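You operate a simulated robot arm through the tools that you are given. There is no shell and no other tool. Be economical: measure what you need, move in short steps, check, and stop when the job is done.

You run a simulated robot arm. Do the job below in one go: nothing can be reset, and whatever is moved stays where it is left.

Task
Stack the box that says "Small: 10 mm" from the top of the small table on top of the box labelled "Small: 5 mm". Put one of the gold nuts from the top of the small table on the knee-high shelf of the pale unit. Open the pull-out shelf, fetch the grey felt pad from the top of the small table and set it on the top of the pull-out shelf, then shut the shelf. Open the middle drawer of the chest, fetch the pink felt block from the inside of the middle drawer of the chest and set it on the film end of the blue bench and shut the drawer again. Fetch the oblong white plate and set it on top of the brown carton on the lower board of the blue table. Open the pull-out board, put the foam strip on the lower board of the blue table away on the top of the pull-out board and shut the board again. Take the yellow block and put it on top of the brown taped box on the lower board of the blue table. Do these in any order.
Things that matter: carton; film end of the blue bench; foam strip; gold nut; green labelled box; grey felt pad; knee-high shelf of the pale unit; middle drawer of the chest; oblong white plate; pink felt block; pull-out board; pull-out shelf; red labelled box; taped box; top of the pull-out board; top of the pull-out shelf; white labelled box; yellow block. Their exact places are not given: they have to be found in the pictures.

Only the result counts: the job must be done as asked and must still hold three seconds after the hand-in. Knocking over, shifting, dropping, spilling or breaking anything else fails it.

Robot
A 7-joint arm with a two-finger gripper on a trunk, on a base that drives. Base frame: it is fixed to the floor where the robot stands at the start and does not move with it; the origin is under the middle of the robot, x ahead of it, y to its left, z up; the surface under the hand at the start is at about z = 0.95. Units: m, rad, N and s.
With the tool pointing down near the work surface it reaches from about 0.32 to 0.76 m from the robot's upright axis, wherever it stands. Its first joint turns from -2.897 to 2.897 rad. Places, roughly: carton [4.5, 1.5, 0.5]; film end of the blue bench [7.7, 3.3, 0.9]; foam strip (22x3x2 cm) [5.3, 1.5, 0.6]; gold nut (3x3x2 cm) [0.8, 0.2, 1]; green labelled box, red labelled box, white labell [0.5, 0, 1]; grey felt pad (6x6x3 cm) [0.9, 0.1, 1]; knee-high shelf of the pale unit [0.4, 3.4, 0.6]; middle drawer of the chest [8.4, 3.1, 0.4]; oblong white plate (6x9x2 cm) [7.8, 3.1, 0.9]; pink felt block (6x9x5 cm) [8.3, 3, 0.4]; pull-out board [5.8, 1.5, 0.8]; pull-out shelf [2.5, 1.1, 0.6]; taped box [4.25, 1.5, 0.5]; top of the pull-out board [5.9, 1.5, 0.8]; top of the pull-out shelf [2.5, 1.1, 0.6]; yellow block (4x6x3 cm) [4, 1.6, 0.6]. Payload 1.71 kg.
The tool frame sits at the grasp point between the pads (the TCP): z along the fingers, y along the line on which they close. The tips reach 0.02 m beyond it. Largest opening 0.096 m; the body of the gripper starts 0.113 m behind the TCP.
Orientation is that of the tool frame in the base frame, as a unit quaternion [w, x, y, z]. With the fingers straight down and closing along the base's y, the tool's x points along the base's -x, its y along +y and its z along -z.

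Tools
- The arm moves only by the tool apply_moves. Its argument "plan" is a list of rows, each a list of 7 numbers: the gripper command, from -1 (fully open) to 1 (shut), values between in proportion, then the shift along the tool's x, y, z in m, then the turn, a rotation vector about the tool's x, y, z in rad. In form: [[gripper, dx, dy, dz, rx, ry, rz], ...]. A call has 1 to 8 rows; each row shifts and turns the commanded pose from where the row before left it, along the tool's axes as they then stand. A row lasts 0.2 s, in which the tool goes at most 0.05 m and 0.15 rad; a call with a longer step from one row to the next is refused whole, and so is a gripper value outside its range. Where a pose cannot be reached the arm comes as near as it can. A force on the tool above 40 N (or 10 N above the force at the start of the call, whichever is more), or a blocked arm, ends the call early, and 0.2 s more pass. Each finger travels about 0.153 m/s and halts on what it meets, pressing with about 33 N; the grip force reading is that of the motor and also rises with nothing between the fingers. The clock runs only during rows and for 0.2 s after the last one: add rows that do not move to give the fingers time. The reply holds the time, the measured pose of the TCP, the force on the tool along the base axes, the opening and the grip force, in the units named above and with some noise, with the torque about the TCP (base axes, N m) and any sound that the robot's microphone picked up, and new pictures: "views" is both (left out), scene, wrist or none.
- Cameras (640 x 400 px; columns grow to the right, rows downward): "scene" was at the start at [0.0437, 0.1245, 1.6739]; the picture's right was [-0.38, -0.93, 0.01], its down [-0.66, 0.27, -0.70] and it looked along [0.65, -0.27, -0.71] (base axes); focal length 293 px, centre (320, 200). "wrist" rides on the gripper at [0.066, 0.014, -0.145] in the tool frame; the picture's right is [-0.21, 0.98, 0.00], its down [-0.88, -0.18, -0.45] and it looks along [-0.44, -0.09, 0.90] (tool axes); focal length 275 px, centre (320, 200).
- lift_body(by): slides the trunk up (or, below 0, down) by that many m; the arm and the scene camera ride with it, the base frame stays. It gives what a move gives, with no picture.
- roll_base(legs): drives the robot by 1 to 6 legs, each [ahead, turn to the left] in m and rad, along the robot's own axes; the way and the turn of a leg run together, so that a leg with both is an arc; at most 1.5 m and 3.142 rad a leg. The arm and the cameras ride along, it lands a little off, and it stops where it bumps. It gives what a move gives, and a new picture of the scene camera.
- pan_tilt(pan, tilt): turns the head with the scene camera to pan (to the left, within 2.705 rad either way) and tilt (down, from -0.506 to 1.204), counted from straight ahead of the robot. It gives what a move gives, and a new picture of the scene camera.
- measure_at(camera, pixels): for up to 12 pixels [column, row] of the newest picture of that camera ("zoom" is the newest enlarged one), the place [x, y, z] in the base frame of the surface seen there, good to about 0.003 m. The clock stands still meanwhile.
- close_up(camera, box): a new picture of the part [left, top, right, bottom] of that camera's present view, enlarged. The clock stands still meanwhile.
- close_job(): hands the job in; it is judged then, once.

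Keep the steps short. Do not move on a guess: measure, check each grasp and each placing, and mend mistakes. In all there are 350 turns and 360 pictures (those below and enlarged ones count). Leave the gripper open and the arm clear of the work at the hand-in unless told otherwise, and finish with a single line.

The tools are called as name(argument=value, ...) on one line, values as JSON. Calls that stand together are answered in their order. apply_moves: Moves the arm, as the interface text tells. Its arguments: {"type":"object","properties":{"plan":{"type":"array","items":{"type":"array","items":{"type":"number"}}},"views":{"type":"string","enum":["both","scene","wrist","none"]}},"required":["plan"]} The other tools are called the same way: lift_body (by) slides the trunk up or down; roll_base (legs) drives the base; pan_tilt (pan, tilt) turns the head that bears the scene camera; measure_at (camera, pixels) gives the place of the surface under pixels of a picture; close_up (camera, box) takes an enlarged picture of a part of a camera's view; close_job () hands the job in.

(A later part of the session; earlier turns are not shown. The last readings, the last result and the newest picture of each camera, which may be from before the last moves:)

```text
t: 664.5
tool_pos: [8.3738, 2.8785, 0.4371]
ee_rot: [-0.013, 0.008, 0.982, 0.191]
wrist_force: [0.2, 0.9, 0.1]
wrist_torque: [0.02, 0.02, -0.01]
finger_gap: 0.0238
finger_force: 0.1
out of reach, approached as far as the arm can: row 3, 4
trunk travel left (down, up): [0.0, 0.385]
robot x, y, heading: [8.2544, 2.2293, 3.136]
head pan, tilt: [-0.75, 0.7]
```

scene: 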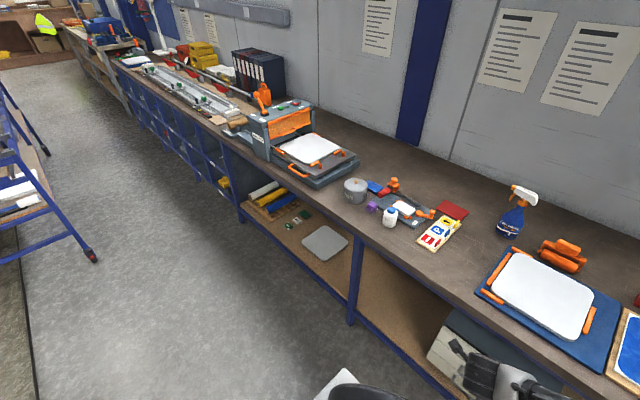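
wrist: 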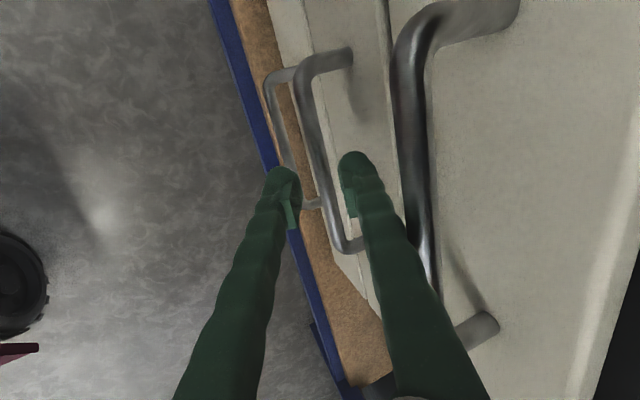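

Now it is arm extension that limits; the robot must be ~0.1 m nearer. Retract/raise the hand and shift sideways with an S-manoeuvre.

apply_moves(plan=[[0.5, 0, 0, -0.03, 0, 0, 0], [0.5, 0, -0.02, -0.04, 0, 0, 0], [0.5, 0, -0.04, -0.02, 0, 0, 0], [0.5, 0, -0.04, -0.02, 0, 0, 0], [0.5, 0, -0.04, -0.02, 0, 0, 0], [0.5, 0, -0.04, -0.01, 0, 0, 0], [0.5, 0, 0, 0, 0, 0, 0]], views="none")

roll_base(legs=[[0.35, -0.3], [0.35, 0.3], [-0.69, 0]])

```text
t: 666.1
tool_pos: [8.374, 2.6587, 0.4987]
ee_rot: [-0.013, 0.007, 0.981, 0.191]
wrist_force: [0.4, -0.6, -0.2]
wrist_torque: [0.0, -0.04, -0.01]
finger_gap: 0.024
finger_force: 0.0
trunk travel left (down, up): [0.0, 0.385]
robot x, y, heading: [8.2545, 2.2335, 3.144]
head pan, tilt: [-0.75, 0.7]
```

```text
t: 674.1
tool_pos: [8.3646, 2.7683, 0.4992]
ee_rot: [-0.014, 0.001, 0.981, 0.191]
wrist_force: [0.1, -0.6, 0.1]
wrist_torque: [-0.01, 0.0, 0.0]
finger_gap: 0.0239
finger_force: 0.0
trunk travel left (down, up): [0.0, 0.385]
robot x, y, heading: [8.2513, 2.3387, -3.128]
head pan, tilt: [-0.75, 0.7]
```

scene: 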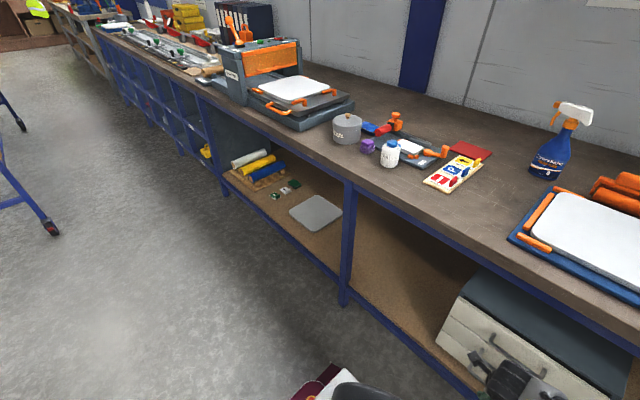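

Lean 25° and re-approach.

apply_moves(plan=[[0.5, -0.005, 0, 0, -0.05, 0, 0], [0.5, -0.005, 0.025, 0.021, 0, 0, 0], [0.5, 0, 0.025, 0.021, 0, 0, 0], [0.5, 0, 0.024, 0.0217, 0, 0, 0], [0.5, 0, 0, 0, 0, 0, 0]], views="wrist")

measure_at(camera="wrist", pixels=[[300, 90], [306, 120], [312, 150], [318, 170]])

```text
t: 675.3
tool_pos: [8.3645, 2.8629, 0.4747]
ee_rot: [-0.006, 0.0, 0.976, 0.215]
wrist_force: [0.4, -0.1, -0.3]
wrist_torque: [-0.04, 0.0, 0.01]
finger_gap: 0.0239
finger_force: 0.0
trunk travel left (down, up): [0.0, 0.385]
robot x, y, heading: [8.2514, 2.3405, -3.129]
head pan, tilt: [-0.75, 0.7]
```

wrist: 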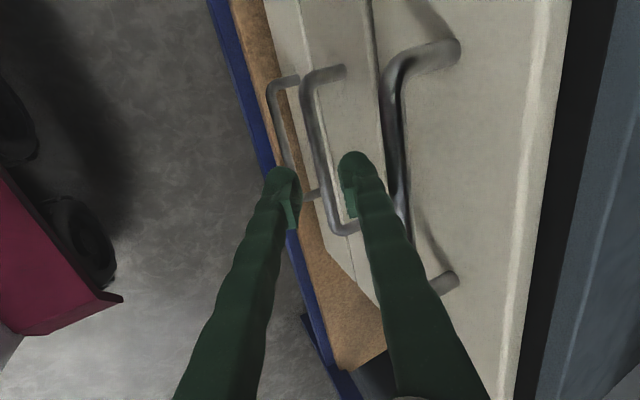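

```text
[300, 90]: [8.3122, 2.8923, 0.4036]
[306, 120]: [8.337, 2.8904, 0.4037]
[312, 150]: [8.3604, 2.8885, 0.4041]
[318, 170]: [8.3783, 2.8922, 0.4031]
```

apply_moves(plan=[[0.5, 0, -0.002, 0.02, 0, 0, 0], [0.5, 0, 0, 0.02, 0, 0, 0], [0.5, 0, 0, 0.015, 0, 0, 0], [0.5, 0, 0, 0.013, 0, 0, 0], [0.5, 0, 0, 0, 0, 0, 0]], views="wrist")

```text
t: 676.5
tool_pos: [8.3636, 2.8864, 0.4163]
ee_rot: [-0.006, 0.0, 0.976, 0.216]
wrist_force: [0.5, 0.1, -0.9]
wrist_torque: [-0.02, 0.02, -0.01]
finger_gap: 0.024
finger_force: 0.1
out of reach, approached as far as the arm can: row 4
trunk travel left (down, up): [0.0, 0.385]
robot x, y, heading: [8.2528, 2.341, -3.131]
head pan, tilt: [-0.75, 0.7]
```

wrist: 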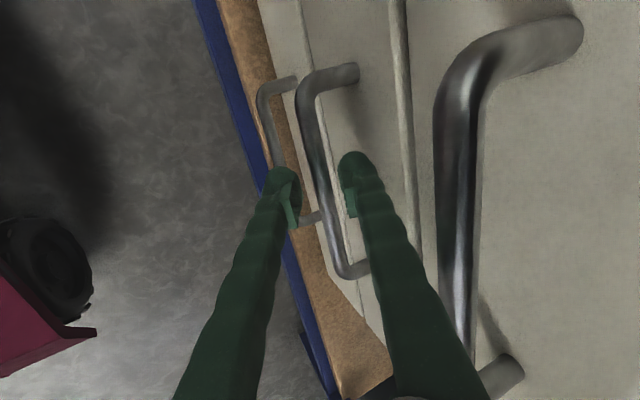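

The bar is at the very tips. Reduce the lean by 0.06 and advance 8 mm more.

apply_moves(plan=[[0.5, 0, 0.001, 0, 0.06, 0, 0], [0.5, 0, 0.0, 0.009, 0, 0, 0], [0.5, 0, 0, 0, 0, 0, 0]], views="none")

```text
t: 677.3
tool_pos: [8.3645, 2.8877, 0.4183]
ee_rot: [-0.007, 0.0, 0.982, 0.187]
wrist_force: [0.1, 0.6, -0.4]
wrist_torque: [0.02, -0.02, -0.01]
finger_gap: 0.0242
finger_force: 0.0
out of reach, approached as far as the arm can: row 2
trunk travel left (down, up): [0.0, 0.385]
robot x, y, heading: [8.2498, 2.3427, -3.127]
head pan, tilt: [-0.75, 0.7]
```

Try gripping here.

apply_moves(plan=[[1, 0, 0, 0, 0, 0, 0], [1, 0, 0, 0, 0, 0, 0]], views="wrist")

```text
t: 677.9
tool_pos: [8.3645, 2.8877, 0.4213]
ee_rot: [-0.006, 0.0, 0.982, 0.19]
wrist_force: [0.3, -10.1, 37.9]
wrist_torque: [0.12, -0.19, -0.07]
finger_gap: 0.0062
finger_force: 29.8
trunk travel left (down, up): [0.0, 0.385]
robot x, y, heading: [8.252, 2.3391, -3.132]
head pan, tilt: [-0.75, 0.7]
```

wrist: 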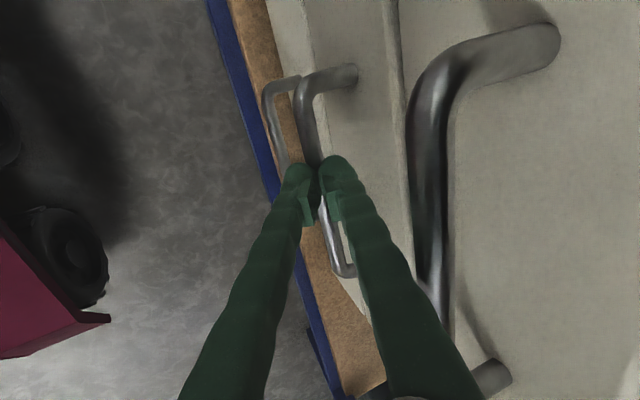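

The tips only wedge on top. The foam strip was reached much lower with the opposite wrist roll, so I back off and roll the hand 180°.

apply_moves(plan=[[0.5, 0, 0, -0.004, 0, 0, 0], [0.5, 0, 0, -0.03, 0, 0, 0], [0.5, 0, 0, -0.04, 0, 0, 0], [0.5, 0, -0.04, -0.02, 0, 0, 0], [0.5, 0, -0.04, -0.02, 0, 0, 0], [0.5, 0, -0.04, -0.02, 0, 0, 0], [0.5, 0, 0, 0, 0, 0, -0.14], [0.5, 0, 0, 0, 0, 0, -0.14]], views="none")

apply_moves(plan=[[0.5, 0, 0, 0, 0, 0, -0.143], [0.5, 0, 0, 0, 0, 0, -0.143], [0.5, 0, 0, 0, 0, 0, -0.143], [0.5, 0, 0, 0, 0, 0, -0.143], [0.5, 0, 0, 0, 0, 0, -0.143], [0.5, 0, 0, 0, 0, 0, -0.143], [0.5, 0, 0, 0, 0, 0, -0.143], [0.5, 0, 0, 0, 0, 0, -0.143]], views="none")

apply_moves(plan=[[0.5, 0, 0, 0, 0, 0, -0.143], [0.5, 0, 0, 0, 0, 0, -0.143], [0.5, 0, 0, 0, 0, 0, -0.143], [0.5, 0, 0, 0, 0, 0, -0.143], [0.5, 0, 0, 0, 0, 0, -0.143], [0.5, 0, 0, 0, 0, 0, -0.143], [0.5, 0, 0, 0, 0, 0, -0.143], [0.5, 0, 0, 0, 0, 0, -0.143]], views="none")

apply_moves(plan=[[0.5, 0, 0, 0, 0, 0, -0.143], [0.5, 0, 0, 0, 0, 0, -0.143], [0.5, 0, 0, 0, 0, 0, -0.143], [0.5, 0, 0, 0, 0, 0, -0.143], [0.5, 0, 0, 0, 0, 0, 0]], views="wrist")

```text
t: 679.7
tool_pos: [8.3653, 2.7262, 0.4993]
ee_rot: [0.019, -0.138, 0.973, 0.185]
wrist_force: [0.0, 0.5, 0.2]
wrist_torque: [0.04, 0.03, 0.04]
finger_gap: 0.024
finger_force: 0.0
trunk travel left (down, up): [0.0, 0.385]
robot x, y, heading: [8.2523, 2.3388, -3.127]
head pan, tilt: [-0.75, 0.7]
```

```text
t: 681.5
tool_pos: [8.3662, 2.7269, 0.4977]
ee_rot: [0.116, -0.643, 0.743, 0.145]
wrist_force: [0.1, -1.0, -0.8]
wrist_torque: [0.02, 0.01, -0.01]
finger_gap: 0.024
finger_force: 0.0
trunk travel left (down, up): [0.0, 0.385]
robot x, y, heading: [8.2537, 2.3387, -3.127]
head pan, tilt: [-0.75, 0.7]
```

```text
t: 683.3
tool_pos: [8.3663, 2.726, 0.4998]
ee_rot: [-0.177, 0.943, -0.276, -0.059]
wrist_force: [0.0, 0.8, 0.4]
wrist_torque: [-0.02, 0.01, -0.01]
finger_gap: 0.024
finger_force: 0.0
trunk travel left (down, up): [0.0, 0.385]
robot x, y, heading: [8.2494, 2.3378, -3.129]
head pan, tilt: [-0.75, 0.7]
```

```text
t: 684.5
tool_pos: [8.3657, 2.7263, 0.4976]
ee_rot: [-0.187, 0.982, 0.0, -0.007]
wrist_force: [-0.9, 0.4, 0.7]
wrist_torque: [0.02, -0.01, -0.03]
finger_gap: 0.0242
finger_force: 0.1
trunk travel left (down, up): [0.0, 0.385]
robot x, y, heading: [8.2511, 2.3402, -3.128]
head pan, tilt: [-0.75, 0.7]
```

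wrist: 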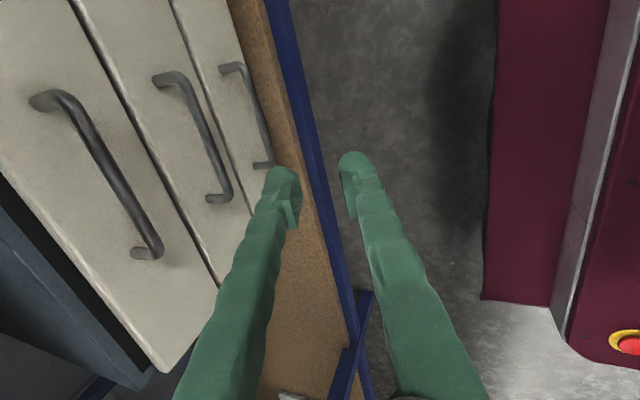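

apply_moves(plan=[[0.4, 0.005, 0, 0, 0.075, 0, 0], [0.4, 0.005, 0, 0, 0.075, 0, 0], [0.4, 0, -0.0244, 0.0223, 0, 0, 0], [0.4, 0, -0.0244, 0.0223, 0, 0, 0], [0.4, 0, -0.0243, 0.0223, 0, 0, 0], [0.4, 0, -0.0243, 0.0223, 0, 0, 0], [0.4, 0, 0, 0, 0, 0, 0]], views="wrist")

measure_at(camera="wrist", pixels=[[290, 130], [295, 150], [303, 170], [285, 110], [310, 195]])

```text
t: 686.1
tool_pos: [8.3757, 2.8558, 0.4689]
ee_rot: [-0.259, 0.966, -0.002, -0.007]
wrist_force: [-0.4, -0.6, -0.2]
wrist_torque: [0.0, 0.0, -0.01]
finger_gap: 0.0288
finger_force: 0.1
trunk travel left (down, up): [0.0, 0.385]
robot x, y, heading: [8.2483, 2.3426, -3.13]
head pan, tilt: [-0.75, 0.7]
```

wrist: 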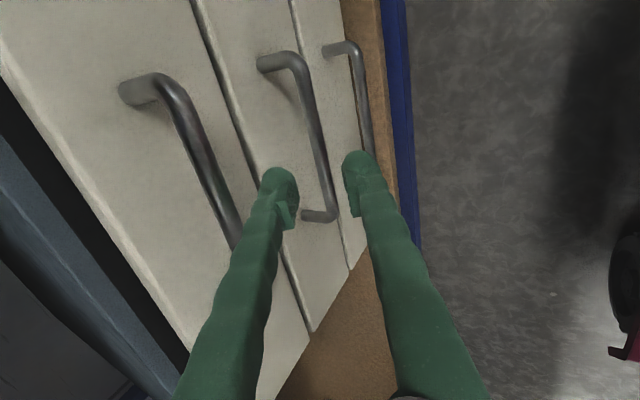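

```text
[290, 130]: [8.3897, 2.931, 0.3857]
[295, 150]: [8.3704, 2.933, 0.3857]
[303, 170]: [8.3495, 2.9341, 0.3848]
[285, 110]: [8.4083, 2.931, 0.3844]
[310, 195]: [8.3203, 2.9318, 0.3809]
```

measure_at(camera="wrist", pixels=[[312, 115], [317, 140], [324, 170], [327, 190]])

apply_moves(plan=[[0.4, 0, 0, 0.02, 0, 0, 0], [0.4, 0, 0, 0.02, 0, 0, 0], [0.4, 0, 0, 0.015, 0, 0, 0], [0.4, 0, 0, 0, 0, 0, 0]], views="wrist")

```text
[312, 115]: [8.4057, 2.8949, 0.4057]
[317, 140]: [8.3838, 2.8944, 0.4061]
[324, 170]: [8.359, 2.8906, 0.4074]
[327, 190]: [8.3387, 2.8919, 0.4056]
```

```text
t: 687.1
tool_pos: [8.3744, 2.8795, 0.4275]
ee_rot: [-0.261, 0.965, -0.001, -0.007]
wrist_force: [0.8, 0.4, 0.1]
wrist_torque: [0.01, -0.01, -0.01]
finger_gap: 0.0289
finger_force: 0.0
out of reach, approached as far as the arm can: row 3
trunk travel left (down, up): [0.0, 0.385]
robot x, y, heading: [8.2544, 2.3414, -3.128]
head pan, tilt: [-0.75, 0.7]
```

wrist: 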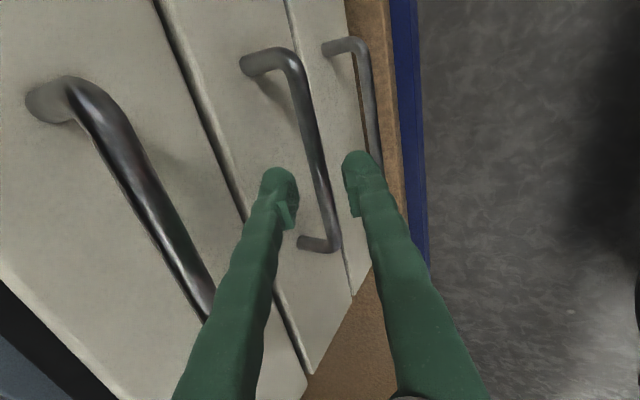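

Same limit, so it depends on lean. A lean of ~18° still clears the top handle and should reach ~0.41. Adjust and try.

apply_moves(plan=[[0.54, 0, 0, -0.03, 0, 0, 0], [0.54, 0, 0, 0, -0.1, 0, 0], [0.54, 0, 0, 0, -0.1, 0, 0], [0.54, 0, 0, 0, 0, 0, 0]], views="none")

```text
t: 688.1
tool_pos: [8.3685, 2.8573, 0.4552]
ee_rot: [-0.19, 0.982, -0.003, -0.006]
wrist_force: [-0.5, -0.3, -0.7]
wrist_torque: [0.0, 0.0, -0.03]
finger_gap: 0.0221
finger_force: 0.0
out of reach, approached as far as the arm can: row 3
trunk travel left (down, up): [0.0, 0.385]
robot x, y, heading: [8.2542, 2.3405, -3.131]
head pan, tilt: [-0.75, 0.7]
```

Working out the geometry: at low height the arm must be *further* away (reach ≈0.79, lean 30°), and the drawer must be pulled by driving back while facing north. Raise, swing the arm to the front, and turn north again.

lift_body(by=0.36)

apply_moves(plan=[[0.4, 0, 0.04, -0.015, 0, 0, 0], [0.4, 0, 0.04, -0.015, 0, 0, 0], [0.4, -0.045, 0.01, 0, 0, 0, 0], [0.4, -0.045, 0, 0, 0, 0, 0], [0.4, -0.045, 0, 0, 0, 0, 0], [0.4, -0.045, 0, 0, 0, 0, 0], [0.4, -0.045, 0, 0, 0, 0, 0], [0.4, -0.045, 0, 0, 0, 0, 0]], views="none")

apply_moves(plan=[[0.4, 0, 0, 0, 0, -0.0533, -0.1325], [0.4, 0, 0, 0, 0, -0.0533, -0.1325], [0.4, 0, 0, 0, 0, -0.0533, -0.1325], [0.4, 0, 0, 0, 0, -0.0533, -0.1325], [0.4, 0, 0, 0, 0, -0.0533, -0.1325], [0.4, 0, 0, 0, 0, -0.0533, -0.1325], [0.4, -0.04, -0.012, 0.005, 0, 0, 0], [0.4, -0.04, -0.012, 0.005, 0, 0, 0]], views="none")

apply_moves(plan=[[0.4, -0.04, -0.012, 0.005, 0, 0, 0], [0.4, -0.04, -0.012, 0.005, 0, 0, 0], [0.4, -0.04, -0.012, 0.005, 0, 0, 0], [0.4, 0, 0, 0, 0, -0.0533, -0.1325], [0.4, 0, 0, 0, 0, -0.0533, -0.1325], [0.4, 0, 0, 0, 0, -0.0533, -0.1325], [0.4, 0, 0, 0, 0, -0.0533, -0.1325], [0.4, 0, 0, 0, 0, -0.0533, -0.1325]], views="none")

```text
t: 691.0
tool_pos: [8.3577, 2.846, 0.7824]
ee_rot: [-0.183, 0.983, -0.003, 0.0]
wrist_force: [6.0, -19.8, 2.5]
wrist_torque: [0.99, 0.33, 0.09]
finger_gap: 0.0152
finger_force: 0.1
trunk travel left (down, up): [-0.331, 0.055]
robot x, y, heading: [8.2523, 2.3385, -3.126]
head pan, tilt: [-0.75, 0.7]
stopped: the force on the tool passed its limit at 45 N (the readings are from after the stop); the commanded pose is now the measured one
```

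```text
t: 692.8
tool_pos: [8.0845, 2.756, 0.7757]
ee_rot: [-0.184, 0.983, -0.003, 0.002]
wrist_force: [-0.5, 0.2, -0.3]
wrist_torque: [-0.01, 0.04, 0.01]
finger_gap: 0.029
finger_force: 0.1
trunk travel left (down, up): [-0.331, 0.055]
robot x, y, heading: [8.251, 2.3418, -3.134]
head pan, tilt: [-0.75, 0.7]
```

```text
t: 694.6
tool_pos: [7.9927, 2.7006, 0.7853]
ee_rot: [-0.168, 0.895, 0.406, -0.078]
wrist_force: [0.4, -0.4, -0.2]
wrist_torque: [0.01, -0.04, 0.0]
finger_gap: 0.0286
finger_force: 0.1
out of reach, approached as far as the arm can: row 6
trunk travel left (down, up): [-0.331, 0.055]
robot x, y, heading: [8.2526, 2.3387, -3.127]
head pan, tilt: [-0.75, 0.7]
```

```text
t: 696.4
tool_pos: [7.8665, 2.5718, 0.8298]
ee_rot: [-0.143, 0.701, 0.683, -0.147]
wrist_force: [-0.2, 0.1, -0.1]
wrist_torque: [0.0, 0.03, 0.05]
finger_gap: 0.0286
finger_force: 0.1
out of reach, approached as far as the arm can: row 7, 8
trunk travel left (down, up): [-0.331, 0.055]
robot x, y, heading: [8.2514, 2.3426, -3.13]
head pan, tilt: [-0.75, 0.7]
```

The hand touched the bench edge while rising (45 N stop); I'll check the bench. Turn north and back off to y≈2.1.

roll_base(legs=[[0, -1.582], [-0.24, 0]])

pan_tilt(pan=0.5, tilt=0.6)

```text
t: 702.8
tool_pos: [8.4867, 2.4864, 0.8297]
ee_rot: [-0.205, 0.979, -0.006, -0.004]
wrist_force: [0.6, -0.2, -0.1]
wrist_torque: [-0.02, 0.01, 0.04]
finger_gap: 0.029
finger_force: 0.1
trunk travel left (down, up): [-0.331, 0.055]
robot x, y, heading: [8.2601, 2.1007, 1.587]
head pan, tilt: [-0.75, 0.7]
```

scene: 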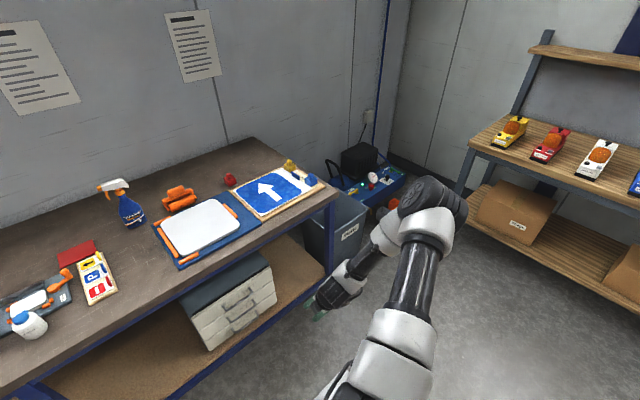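

```text
t: 704.2
tool_pos: [8.4854, 2.4984, 0.8258]
ee_rot: [-0.199, 0.98, -0.007, -0.002]
wrist_force: [-0.4, -0.4, -0.1]
wrist_torque: [0.03, -0.01, 0.01]
finger_gap: 0.0287
finger_force: 0.1
trunk travel left (down, up): [-0.331, 0.055]
robot x, y, heading: [8.2594, 2.1012, 1.592]
head pan, tilt: [0.499, 0.6]
```

scene: 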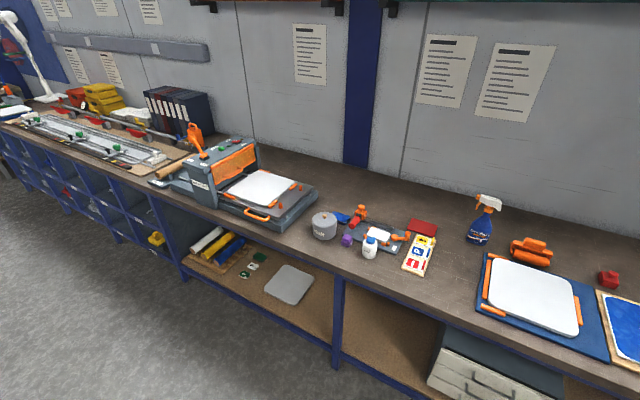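

Bench looks undisturbed. Now approach with lean 30° at longer reach.

roll_base(legs=[[0.02, -0.02]])

lift_body(by=-0.331)

apply_moves(plan=[[0.4, 0, 0, 0, 0.12, 0, 0], [0.4, -0.0122, -0.0329, 0.0223, 0, 0, 0], [0.4, -0.0122, -0.0329, 0.0223, 0, 0, 0], [0.4, -0.0122, -0.0329, 0.0223, 0, 0, 0], [0.4, -0.0122, -0.0329, 0.0223, 0, 0, 0], [0.4, -0.0122, -0.0329, 0.0223, 0, 0, 0], [0.4, -0.0122, -0.0329, 0.0223, 0, 0, 0], [0.4, 0, 0, 0, 0, 0, 0]], views="wrist")

```text
t: 705.0
tool_pos: [8.4937, 2.5115, 0.8259]
ee_rot: [-0.201, 0.98, -0.016, -0.002]
wrist_force: [0.0, -0.9, 0.7]
wrist_torque: [0.1, 0.04, -0.01]
finger_gap: 0.0288
finger_force: 0.1
trunk travel left (down, up): [-0.331, 0.055]
robot x, y, heading: [8.2563, 2.1187, 1.575]
head pan, tilt: [0.499, 0.6]
```

scene: 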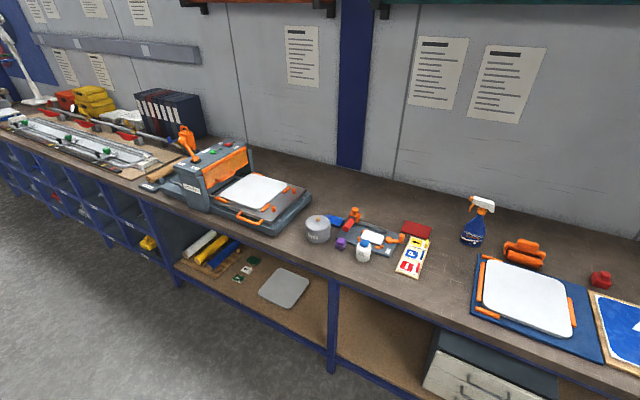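

```text
t: 708.3
tool_pos: [8.4928, 2.5046, 0.4994]
ee_rot: [-0.205, 0.979, -0.016, -0.002]
wrist_force: [0.1, -0.7, -0.3]
wrist_torque: [-0.01, 0.0, 0.0]
finger_gap: 0.029
finger_force: 0.1
trunk travel left (down, up): [0.0, 0.386]
robot x, y, heading: [8.2605, 2.1176, 1.575]
head pan, tilt: [0.499, 0.6]
```

```text
t: 710.1
tool_pos: [8.4275, 2.7463, 0.4864]
ee_rot: [-0.263, 0.965, -0.017, -0.001]
wrist_force: [-0.8, 0.1, -0.6]
wrist_torque: [0.0, -0.01, -0.03]
finger_gap: 0.0287
finger_force: 0.1
trunk travel left (down, up): [0.0, 0.386]
robot x, y, heading: [8.2555, 2.119, 1.576]
head pan, tilt: [0.499, 0.6]
```

wrist: 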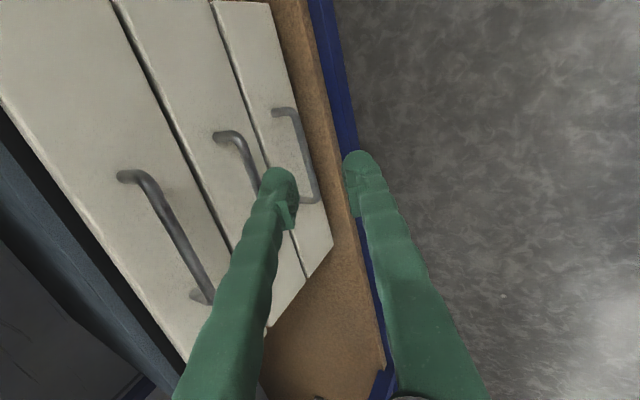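

apply_moves(plan=[[0.4, -0.0178, -0.0279, 0.0232, 0, 0, -0.016], [0.4, -0.0178, -0.0279, 0.0232, 0, 0, -0.016], [0.4, -0.0178, -0.0279, 0.0232, 0, 0, 0], [0.4, 0, 0, 0, 0, 0, 0]], views="wrist")

measure_at(camera="wrist", pixels=[[312, 115], [317, 140], [324, 170], [327, 190]])

```text
t: 711.1
tool_pos: [8.3576, 2.8123, 0.4636]
ee_rot: [-0.274, 0.962, -0.004, 0.002]
wrist_force: [-0.6, 0.4, -0.2]
wrist_torque: [0.01, -0.02, 0.02]
finger_gap: 0.0288
finger_force: 0.1
out of reach, approached as far as the arm can: row 1, 2, 3
trunk travel left (down, up): [0.0, 0.386]
robot x, y, heading: [8.2594, 2.1165, 1.574]
head pan, tilt: [0.499, 0.6]
```

wrist: 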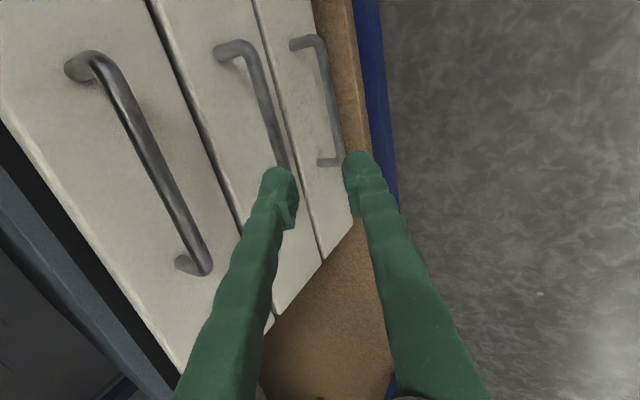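

```text
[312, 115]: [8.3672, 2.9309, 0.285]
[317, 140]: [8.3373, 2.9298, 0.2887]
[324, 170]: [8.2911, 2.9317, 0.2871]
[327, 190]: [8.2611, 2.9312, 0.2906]
```

The floor is always wrist height ≈0.68, likely due to the arm's elbow posture since the earlier jam. I'll reset the arm to a home-like pose (vertical, unrolled, centred) and then test how low it goes.

apply_moves(plan=[[0, 0, 0.045, -0.01, 0, 0, 0], [0, 0, 0.045, -0.01, 0, 0, 0], [0, 0, 0.045, -0.01, 0, 0, 0], [0, -0.03, 0.03, -0.01, 0, 0, 0]], views="none")

lift_body(by=0.38)

apply_moves(plan=[[0, 0, 0, -0.03, -0.13, 0, 0], [0, 0, 0, -0.03, -0.13, 0, 0], [0, 0, 0, -0.03, -0.13, 0, 0], [0, 0, 0, -0.03, -0.13, 0, 0], [0, 0, 0, -0.03, 0, 0, 0.14], [0, 0, 0, -0.03, 0, 0, 0.14], [0, 0, 0, -0.03, 0, 0, 0.14], [0, 0, 0, -0.03, 0, 0, 0.14]], views="none")

apply_moves(plan=[[0, 0, 0, -0.03, 0, 0, 0.14], [0, 0, 0, -0.03, 0, 0, 0.14], [0, 0, 0, 0, 0, 0, 0.145], [0, 0, 0, 0, 0, 0, 0.145], [0, 0, 0, 0, 0, 0, 0.145], [0, 0, 0, 0, 0, 0, 0.145], [0, 0, 0, 0, 0, 0, 0.145], [0, 0, 0, 0, 0, 0, 0]], views="scene")

```text
t: 712.1
tool_pos: [8.3337, 2.6543, 0.4298]
ee_rot: [-0.262, 0.965, -0.002, 0.003]
wrist_force: [0.2, -0.8, -0.3]
wrist_torque: [0.02, 0.0, -0.03]
finger_gap: 0.0481
finger_force: 0.1
out of reach, approached as far as the arm can: row 3, 4
trunk travel left (down, up): [0.0, 0.386]
robot x, y, heading: [8.2558, 2.1198, 1.578]
head pan, tilt: [0.499, 0.6]
```

```text
t: 715.7
tool_pos: [8.3333, 2.6558, 0.8103]
ee_rot: [-0.262, 0.965, -0.002, 0.003]
wrist_force: [0.4, 0.3, -0.5]
wrist_torque: [-0.01, 0.0, 0.02]
finger_gap: 0.0481
finger_force: 0.0
trunk travel left (down, up): [-0.38, 0.006]
robot x, y, heading: [8.2607, 2.1189, 1.571]
head pan, tilt: [0.499, 0.6]
```

```text
t: 717.5
tool_pos: [8.2879, 2.5399, 1.0176]
ee_rot: [-0.037, 0.958, -0.283, -0.006]
wrist_force: [-0.4, 0.9, -0.1]
wrist_torque: [0.01, -0.01, -0.01]
finger_gap: 0.048
finger_force: 0.0
out of reach, approached as far as the arm can: row 3, 4
trunk travel left (down, up): [-0.38, 0.006]
robot x, y, heading: [8.2599, 2.1197, 1.576]
head pan, tilt: [0.499, 0.6]
```

```text
t: 719.3
tool_pos: [8.2874, 2.536, 1.0744]
ee_rot: [0.031, -0.704, 0.709, 0.024]
wrist_force: [0.3, -0.6, 0.7]
wrist_torque: [0.0, -0.04, 0.02]
finger_gap: 0.048
finger_force: 0.1
trunk travel left (down, up): [-0.38, 0.006]
robot x, y, heading: [8.2568, 2.1211, 1.573]
head pan, tilt: [0.499, 0.6]
```

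scene: 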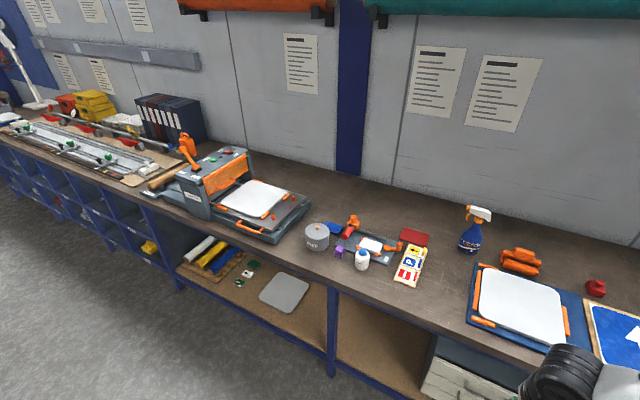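

Now test the vertical hand: lower the trunk and go down at y≈2.72.

lift_body(by=-0.38)

apply_moves(plan=[[0, -0.04, 0, 0.02, 0, 0, 0], [0, -0.04, 0, 0.02, 0, 0, 0], [0, -0.04, 0, 0.02, 0, 0, 0], [0, -0.04, 0, 0.03, 0, 0, 0], [0, 0, 0, 0.05, 0, 0, 0], [0, 0, 0, 0.05, 0, 0, 0], [0, 0, 0, 0.05, 0, 0, 0], [0, 0, 0, 0.05, 0, 0, 0]], views="none")

```text
t: 723.0
tool_pos: [8.2878, 2.5349, 0.6957]
ee_rot: [0.03, -0.704, 0.709, 0.024]
wrist_force: [-0.8, -0.9, 0.5]
wrist_torque: [-0.01, -0.02, 0.01]
finger_gap: 0.0478
finger_force: 0.1
trunk travel left (down, up): [0.0, 0.386]
robot x, y, heading: [8.2593, 2.1209, 1.568]
head pan, tilt: [0.499, 0.6]
```

```text
t: 724.8
tool_pos: [8.2913, 2.7183, 0.42]
ee_rot: [0.031, -0.705, 0.708, 0.025]
wrist_force: [0.6, -0.7, -0.4]
wrist_torque: [0.02, 0.03, 0.03]
finger_gap: 0.0478
finger_force: 0.1
trunk travel left (down, up): [0.0, 0.386]
robot x, y, heading: [8.2574, 2.1177, 1.574]
head pan, tilt: [0.499, 0.6]
```

Vertical works down here. New idea: hook the bar from behind with the closed fingertips (lean 28°, unrolled) – that needs only z≈0.42. Raise a bit, lean and check.

apply_moves(plan=[[1, 0, 0, -0.04, 0, 0, 0], [1, 0, 0, -0.04, 0, 0, 0], [1, 0, 0.03, 0, 0, -0.11, 0], [1, 0, 0.03, 0, 0, -0.11, 0], [1, 0, 0.03, 0, 0, -0.11, 0], [1, 0, 0, 0, 0, -0.1, 0], [1, 0, 0, 0, 0, 0, 0]], views="wrist")

```text
t: 726.4
tool_pos: [8.1995, 2.7125, 0.4981]
ee_rot: [0.182, -0.683, 0.686, 0.174]
wrist_force: [0.8, 0.5, -0.3]
wrist_torque: [-0.02, -0.03, -0.02]
finger_gap: 0.0
finger_force: 29.7
trunk travel left (down, up): [0.0, 0.386]
robot x, y, heading: [8.2631, 2.1218, 1.57]
head pan, tilt: [0.499, 0.6]
```

wrist: 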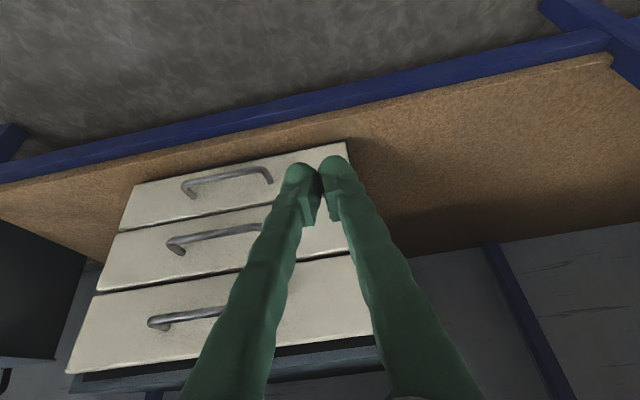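

Lean 29° reached. Tool y points -x here; move to the pre-point in front of the middle bar.

apply_moves(plan=[[1, -0.0214, -0.0296, 0.0163, 0, 0, 0], [1, -0.0214, -0.0296, 0.0163, 0, 0, 0], [1, -0.0214, -0.0296, 0.0163, 0, 0, 0], [1, -0.0214, -0.0296, 0.0163, 0, 0, 0], [1, -0.0214, -0.0296, 0.0163, 0, 0, 0], [1, -0.0214, -0.0296, 0.0163, 0, 0, 0], [1, 0, 0, 0, 0, 0, 0]], views="wrist")

measure_at(camera="wrist", pixels=[[260, 170], [280, 166], [300, 160], [380, 150], [400, 145], [360, 152]])

```text
t: 728.0
tool_pos: [8.3821, 2.8744, 0.4779]
ee_rot: [0.18, -0.683, 0.686, 0.173]
wrist_force: [0.6, -0.2, -1.1]
wrist_torque: [0.04, -0.01, 0.01]
finger_gap: 0.0001
finger_force: 29.4
trunk travel left (down, up): [0.0, 0.386]
robot x, y, heading: [8.2579, 2.1207, 1.574]
head pan, tilt: [0.499, 0.6]
```

wrist: 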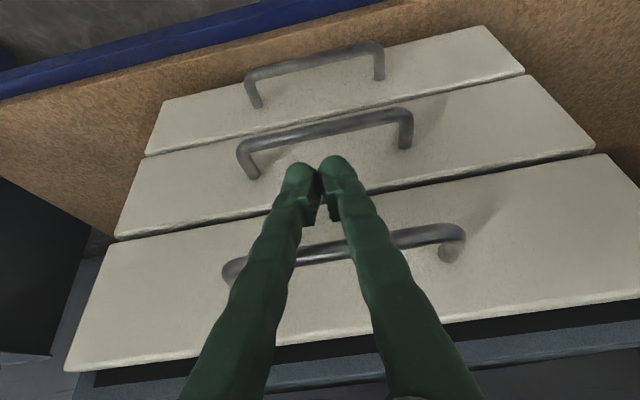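

```text
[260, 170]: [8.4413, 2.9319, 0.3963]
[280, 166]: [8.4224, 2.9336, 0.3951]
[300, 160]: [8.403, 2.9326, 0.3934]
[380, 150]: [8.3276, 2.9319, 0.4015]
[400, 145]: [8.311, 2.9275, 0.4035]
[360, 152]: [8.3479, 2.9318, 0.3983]
```

Tips are positioned just above/behind the bar. Advance 0.06.

apply_moves(plan=[[1, 0, 0, 0.02, 0, 0, 0], [1, 0, 0, 0.02, 0, 0, 0], [1, 0, 0, 0.015, 0, 0, 0], [1, 0, 0, 0.005, 0, 0, 0], [1, 0, 0, 0, 0, 0, 0]], views="wrist")

```text
t: 729.2
tool_pos: [8.3806, 2.8733, 0.4758]
ee_rot: [0.179, -0.683, 0.686, 0.173]
wrist_force: [-0.2, -0.3, -0.1]
wrist_torque: [0.0, 0.0, 0.0]
finger_gap: 0.0
finger_force: 29.5
out of reach, approached as far as the arm can: row 1, 2, 3, 4
trunk travel left (down, up): [0.0, 0.386]
robot x, y, heading: [8.2612, 2.1214, 1.573]
head pan, tilt: [0.499, 0.6]
```

wrist: 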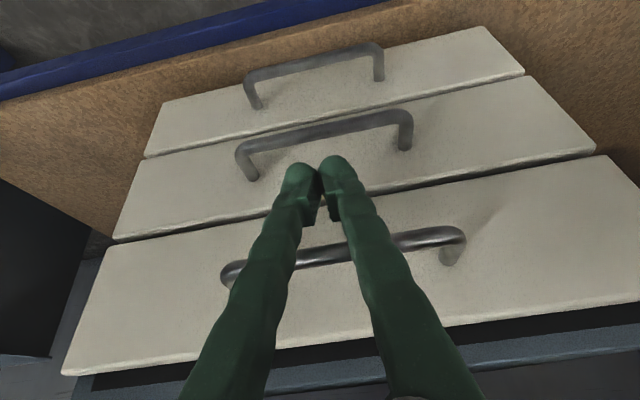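

Extension limit. Bring the robot 0.24 m nearer (retracting the hand first) and use lean 25°.

apply_moves(plan=[[1, 0.0325, 0, -0.0238, 0, 0, 0], [1, 0.0325, 0, -0.0238, 0, 0, 0], [1, 0.0325, 0, -0.0238, 0, 0, 0], [1, 0.0325, 0, -0.0238, 0, 0, 0], [1, 0.0325, 0, -0.0238, 0, 0, 0], [1, 0.0325, 0, -0.0238, 0, 0.07, 0], [1, 0, 0, 0, 0, 0, 0]], views="none")

roll_base(legs=[[0.23, 0]])

apply_moves(plan=[[1, 0, 0, 0, 0, 0, 0]], views="wrist")

```text
t: 730.8
tool_pos: [8.3784, 2.6323, 0.5048]
ee_rot: [0.158, -0.688, 0.692, 0.149]
wrist_force: [0.6, -0.2, 0.4]
wrist_torque: [0.0, 0.03, 0.0]
finger_gap: 0.0
finger_force: 29.4
trunk travel left (down, up): [0.0, 0.386]
robot x, y, heading: [8.2594, 2.121, 1.574]
head pan, tilt: [0.499, 0.6]
```

```text
t: 732.6
tool_pos: [8.3765, 2.8623, 0.507]
ee_rot: [0.157, -0.688, 0.692, 0.15]
wrist_force: [0.4, -0.5, 0.1]
wrist_torque: [0.03, 0.02, 0.04]
finger_gap: 0.0001
finger_force: 29.0
trunk travel left (down, up): [0.0, 0.386]
robot x, y, heading: [8.2572, 2.3471, 1.577]
head pan, tilt: [0.499, 0.6]
```

scene: 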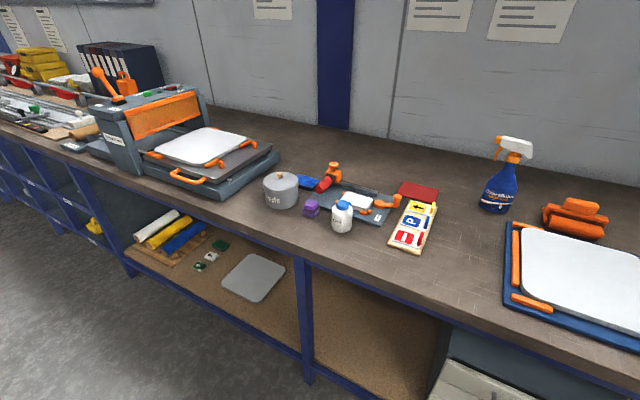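

```text
t: 733.0
tool_pos: [8.3761, 2.855, 0.5149]
ee_rot: [0.163, -0.688, 0.69, 0.157]
wrist_force: [-0.6, -0.7, 0.0]
wrist_torque: [-0.02, 0.0, 0.01]
finger_gap: 0.0
finger_force: 29.3
trunk travel left (down, up): [0.0, 0.386]
robot x, y, heading: [8.2555, 2.3492, 1.574]
head pan, tilt: [0.499, 0.6]
```

wrist: 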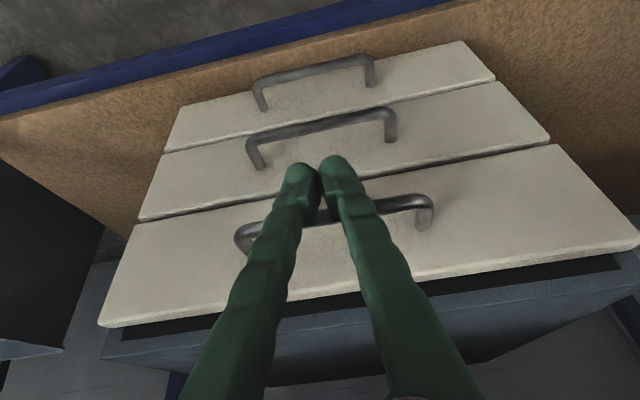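

Aligned on the approach line. Advance 0.105 along the tool.

apply_moves(plan=[[1, -0.002, 0, 0.03, 0, 0, 0], [1, 0, 0, 0.03, 0, 0, 0], [1, 0, 0, 0.02, 0, 0, 0], [1, 0, 0, 0.015, 0, 0, 0], [1, 0, 0, 0.01, 0, 0, 0], [1, 0, 0, 0, 0, 0, 0]], views="wrist")

```text
t: 734.4
tool_pos: [8.3774, 2.9034, 0.4207]
ee_rot: [0.164, -0.687, 0.691, 0.157]
wrist_force: [0.2, 1.4, 10.8]
wrist_torque: [-0.03, 0.05, 0.02]
finger_gap: 0.0
finger_force: 29.2
trunk travel left (down, up): [0.0, 0.386]
robot x, y, heading: [8.2586, 2.3492, 1.572]
head pan, tilt: [0.499, 0.6]
```

wrist: 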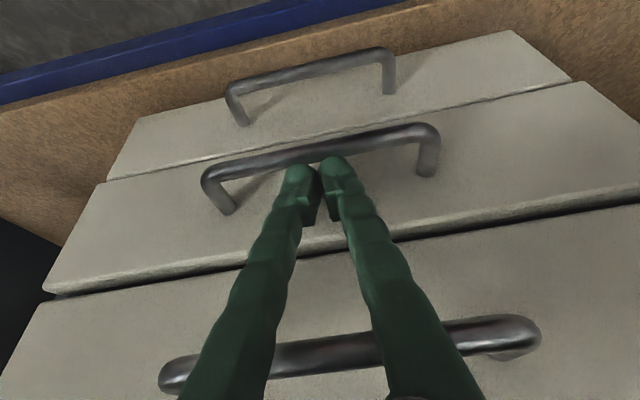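

Reached; tips appear behind the bar. Pull by driving back 6 cm and look.

roll_base(legs=[[-0.06, 0]])

apply_moves(plan=[[1, 0, 0, 0, 0, 0, 0]], views="wrist")

```text
t: 735.4
tool_pos: [8.3781, 2.8425, 0.4213]
ee_rot: [0.163, -0.686, 0.692, 0.156]
wrist_force: [-0.6, -0.9, 0.3]
wrist_torque: [0.04, 0.0, -0.02]
finger_gap: 0.0001
finger_force: 29.9
trunk travel left (down, up): [0.0, 0.386]
robot x, y, heading: [8.2621, 2.2944, 1.574]
head pan, tilt: [0.499, 0.6]
```

scene: 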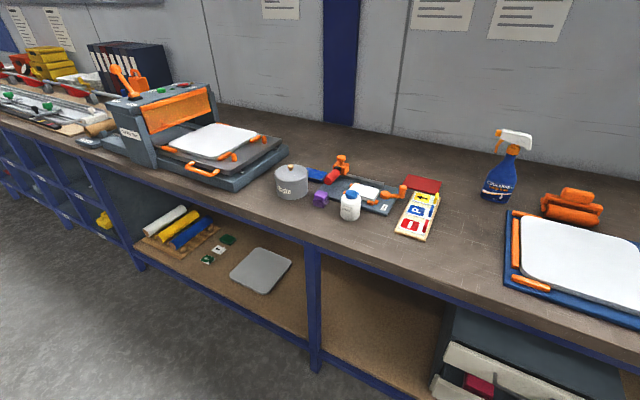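

```text
t: 735.8
tool_pos: [8.3787, 2.8372, 0.4306]
ee_rot: [0.168, -0.685, 0.69, 0.162]
wrist_force: [1.1, 0.6, 0.1]
wrist_torque: [0.01, 0.03, 0.03]
finger_gap: 0.0003
finger_force: 29.7
trunk travel left (down, up): [0.0, 0.386]
robot x, y, heading: [8.2598, 2.2924, 1.576]
head pan, tilt: [0.499, 0.6]
```

wrist: 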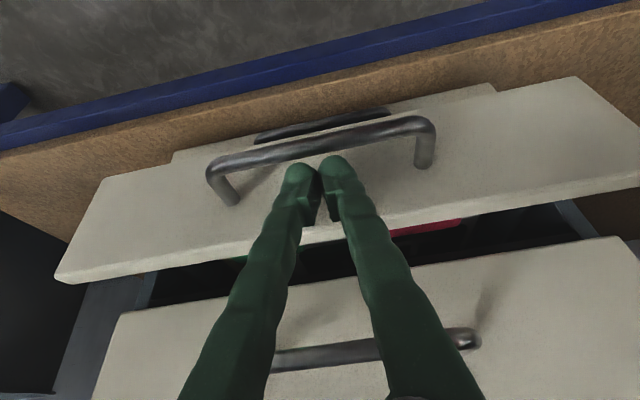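

It opens. Press back down a little and drive back 0.17 more.

apply_moves(plan=[[1, 0.0035, 0, 0.007, 0, 0, 0]], views="none")

roll_base(legs=[[-0.17, 0]])

close_up(camera="scene", box=[400, 250, 640, 400])

```text
t: 736.2
tool_pos: [8.3787, 2.8373, 0.4224]
ee_rot: [0.169, -0.685, 0.69, 0.162]
wrist_force: [-0.1, 1.9, 9.3]
wrist_torque: [0.27, 0.04, -0.01]
finger_gap: 0.0001
finger_force: 29.4
trunk travel left (down, up): [0.0, 0.386]
robot x, y, heading: [8.2575, 2.2942, 1.576]
head pan, tilt: [0.499, 0.6]
```

```text
t: 737.7
tool_pos: [8.3772, 2.6661, 0.4208]
ee_rot: [0.168, -0.686, 0.689, 0.161]
wrist_force: [0.2, -0.3, -0.4]
wrist_torque: [0.0, 0.0, 0.01]
finger_gap: 0.0
finger_force: 29.5
trunk travel left (down, up): [0.0, 0.386]
robot x, y, heading: [8.2595, 2.1201, 1.577]
head pan, tilt: [0.499, 0.6]
```

scene: 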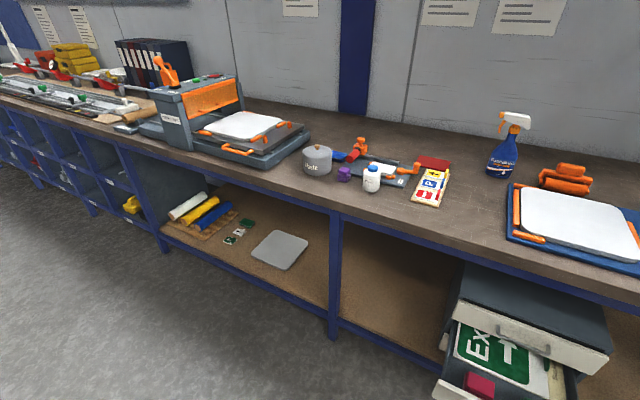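

```text
2.67 times, centred on (520, 325) of scene
```

zoom: 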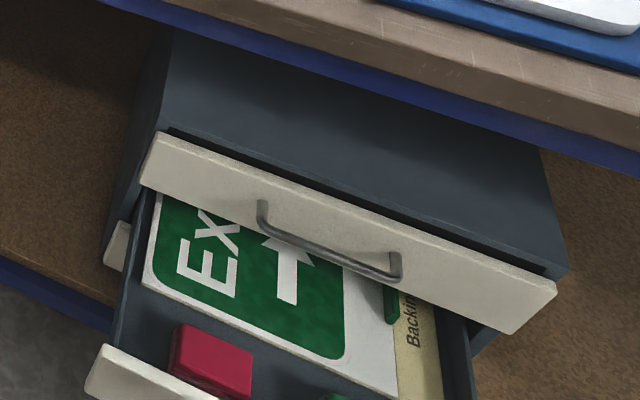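

Drawer open ~0.23 m; the pink block is visible. Measure it, and lift the hand off the handle.

measure_at(camera="zoom", pixels=[[185, 330], [245, 355], [240, 390], [178, 365], [212, 355], [200, 385], [120, 355], [260, 300], [340, 395]])

apply_moves(plan=[[1, 0, 0, -0.03, 0, 0, 0], [1, 0, 0, -0.04, 0, 0, 0], [1, 0, 0, -0.04, 0, 0, 0], [1, 0, 0, -0.04, 0, 0, 0], [0, 0, 0, 0, 0, 0.11, 0], [-0.5, 0, 0, 0, 0, 0.11, 0], [-1, 0, 0, 0, 0, 0.11, 0], [-1, 0, 0, 0, 0, 0.11, 0]], views="wrist")

```text
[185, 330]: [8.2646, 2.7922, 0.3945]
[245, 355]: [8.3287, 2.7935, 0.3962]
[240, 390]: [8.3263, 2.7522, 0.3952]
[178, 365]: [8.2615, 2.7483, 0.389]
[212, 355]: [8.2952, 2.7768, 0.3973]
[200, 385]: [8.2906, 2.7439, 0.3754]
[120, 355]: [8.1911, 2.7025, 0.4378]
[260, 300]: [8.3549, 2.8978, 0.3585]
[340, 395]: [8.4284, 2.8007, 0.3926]
```

```text
t: 739.5
tool_pos: [8.3769, 2.5899, 0.5612]
ee_rot: [0.018, -0.704, 0.71, 0.014]
wrist_force: [0.4, 0.2, 0.4]
wrist_torque: [0.02, -0.01, -0.02]
finger_gap: 0.0961
finger_force: 0.0
trunk travel left (down, up): [0.0, 0.386]
robot x, y, heading: [8.2581, 2.1224, 1.58]
head pan, tilt: [0.499, 0.6]
```

wrist: 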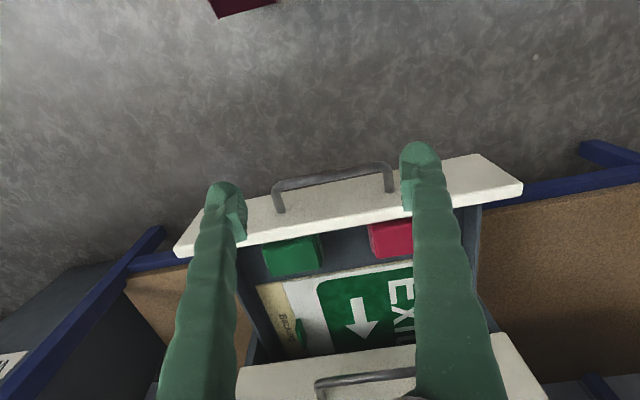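

Pink block centre ≈ (8.295,2.771), top z 0.396. Move the vertical hand over it.

apply_moves(plan=[[-1, -0.0365, 0.0165, 0, 0, 0.036, 0], [-1, -0.036, 0.0165, 0, 0, 0, 0], [-1, -0.036, 0.0165, 0, 0, 0, 0], [-1, -0.036, 0.0165, 0, 0, 0, 0], [-1, -0.036, 0.016, 0, 0, 0, 0], [-1, 0, 0, 0, 0, 0, 0]], views="wrist")

measure_at(camera="wrist", pixels=[[290, 150], [320, 150], [350, 150], [300, 170], [340, 170], [320, 120]])

```text
t: 740.9
tool_pos: [8.2977, 2.773, 0.5654]
ee_rot: [0.006, -0.704, 0.71, 0.0]
wrist_force: [0.2, 0.0, 0.5]
wrist_torque: [0.01, -0.02, 0.0]
finger_gap: 0.0959
finger_force: 0.1
trunk travel left (down, up): [0.0, 0.386]
robot x, y, heading: [8.2585, 2.1193, 1.58]
head pan, tilt: [0.499, 0.6]
```

wrist: 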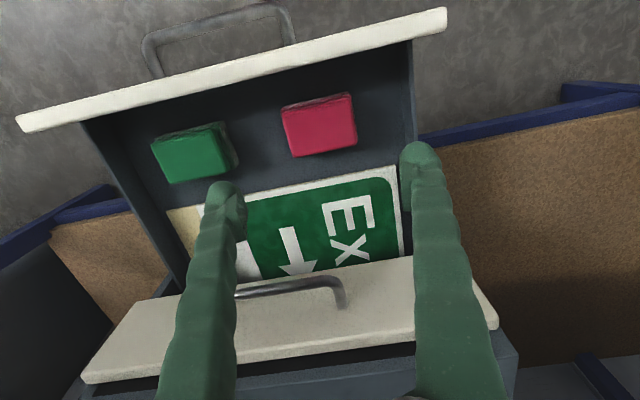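

```text
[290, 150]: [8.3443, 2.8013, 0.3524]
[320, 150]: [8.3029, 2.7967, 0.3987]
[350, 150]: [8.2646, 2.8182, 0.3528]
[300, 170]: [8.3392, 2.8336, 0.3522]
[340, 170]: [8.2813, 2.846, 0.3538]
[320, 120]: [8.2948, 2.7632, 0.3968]
```

Aligned; drawer floor is z≈0.352. Descend to z≈0.378 and grip.

apply_moves(plan=[[-0.8, 0, 0, 0.045, 0, 0, 0], [-0.8, 0, 0, 0.045, 0, 0, 0], [-0.8, 0, 0, 0.045, 0, 0, 0], [-0.8, 0, 0, 0.035, 0, 0, 0], [-0.8, 0, 0, 0.017, 0, 0, 0], [-0.8, 0, 0, 0, 0, 0, 0]], views="wrist")

```text
t: 742.3
tool_pos: [8.2979, 2.7719, 0.4521]
ee_rot: [0.006, -0.704, 0.71, 0.001]
wrist_force: [0.3, 0.1, -0.5]
wrist_torque: [0.01, 0.02, 0.0]
finger_gap: 0.0865
finger_force: 0.0
out of reach, approached as far as the arm can: row 3, 4, 5
trunk travel left (down, up): [0.0, 0.386]
robot x, y, heading: [8.2602, 2.1214, 1.576]
head pan, tilt: [0.499, 0.6]
```

wrist: 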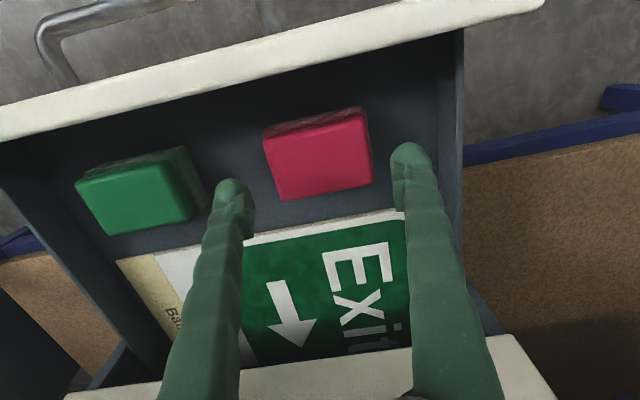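

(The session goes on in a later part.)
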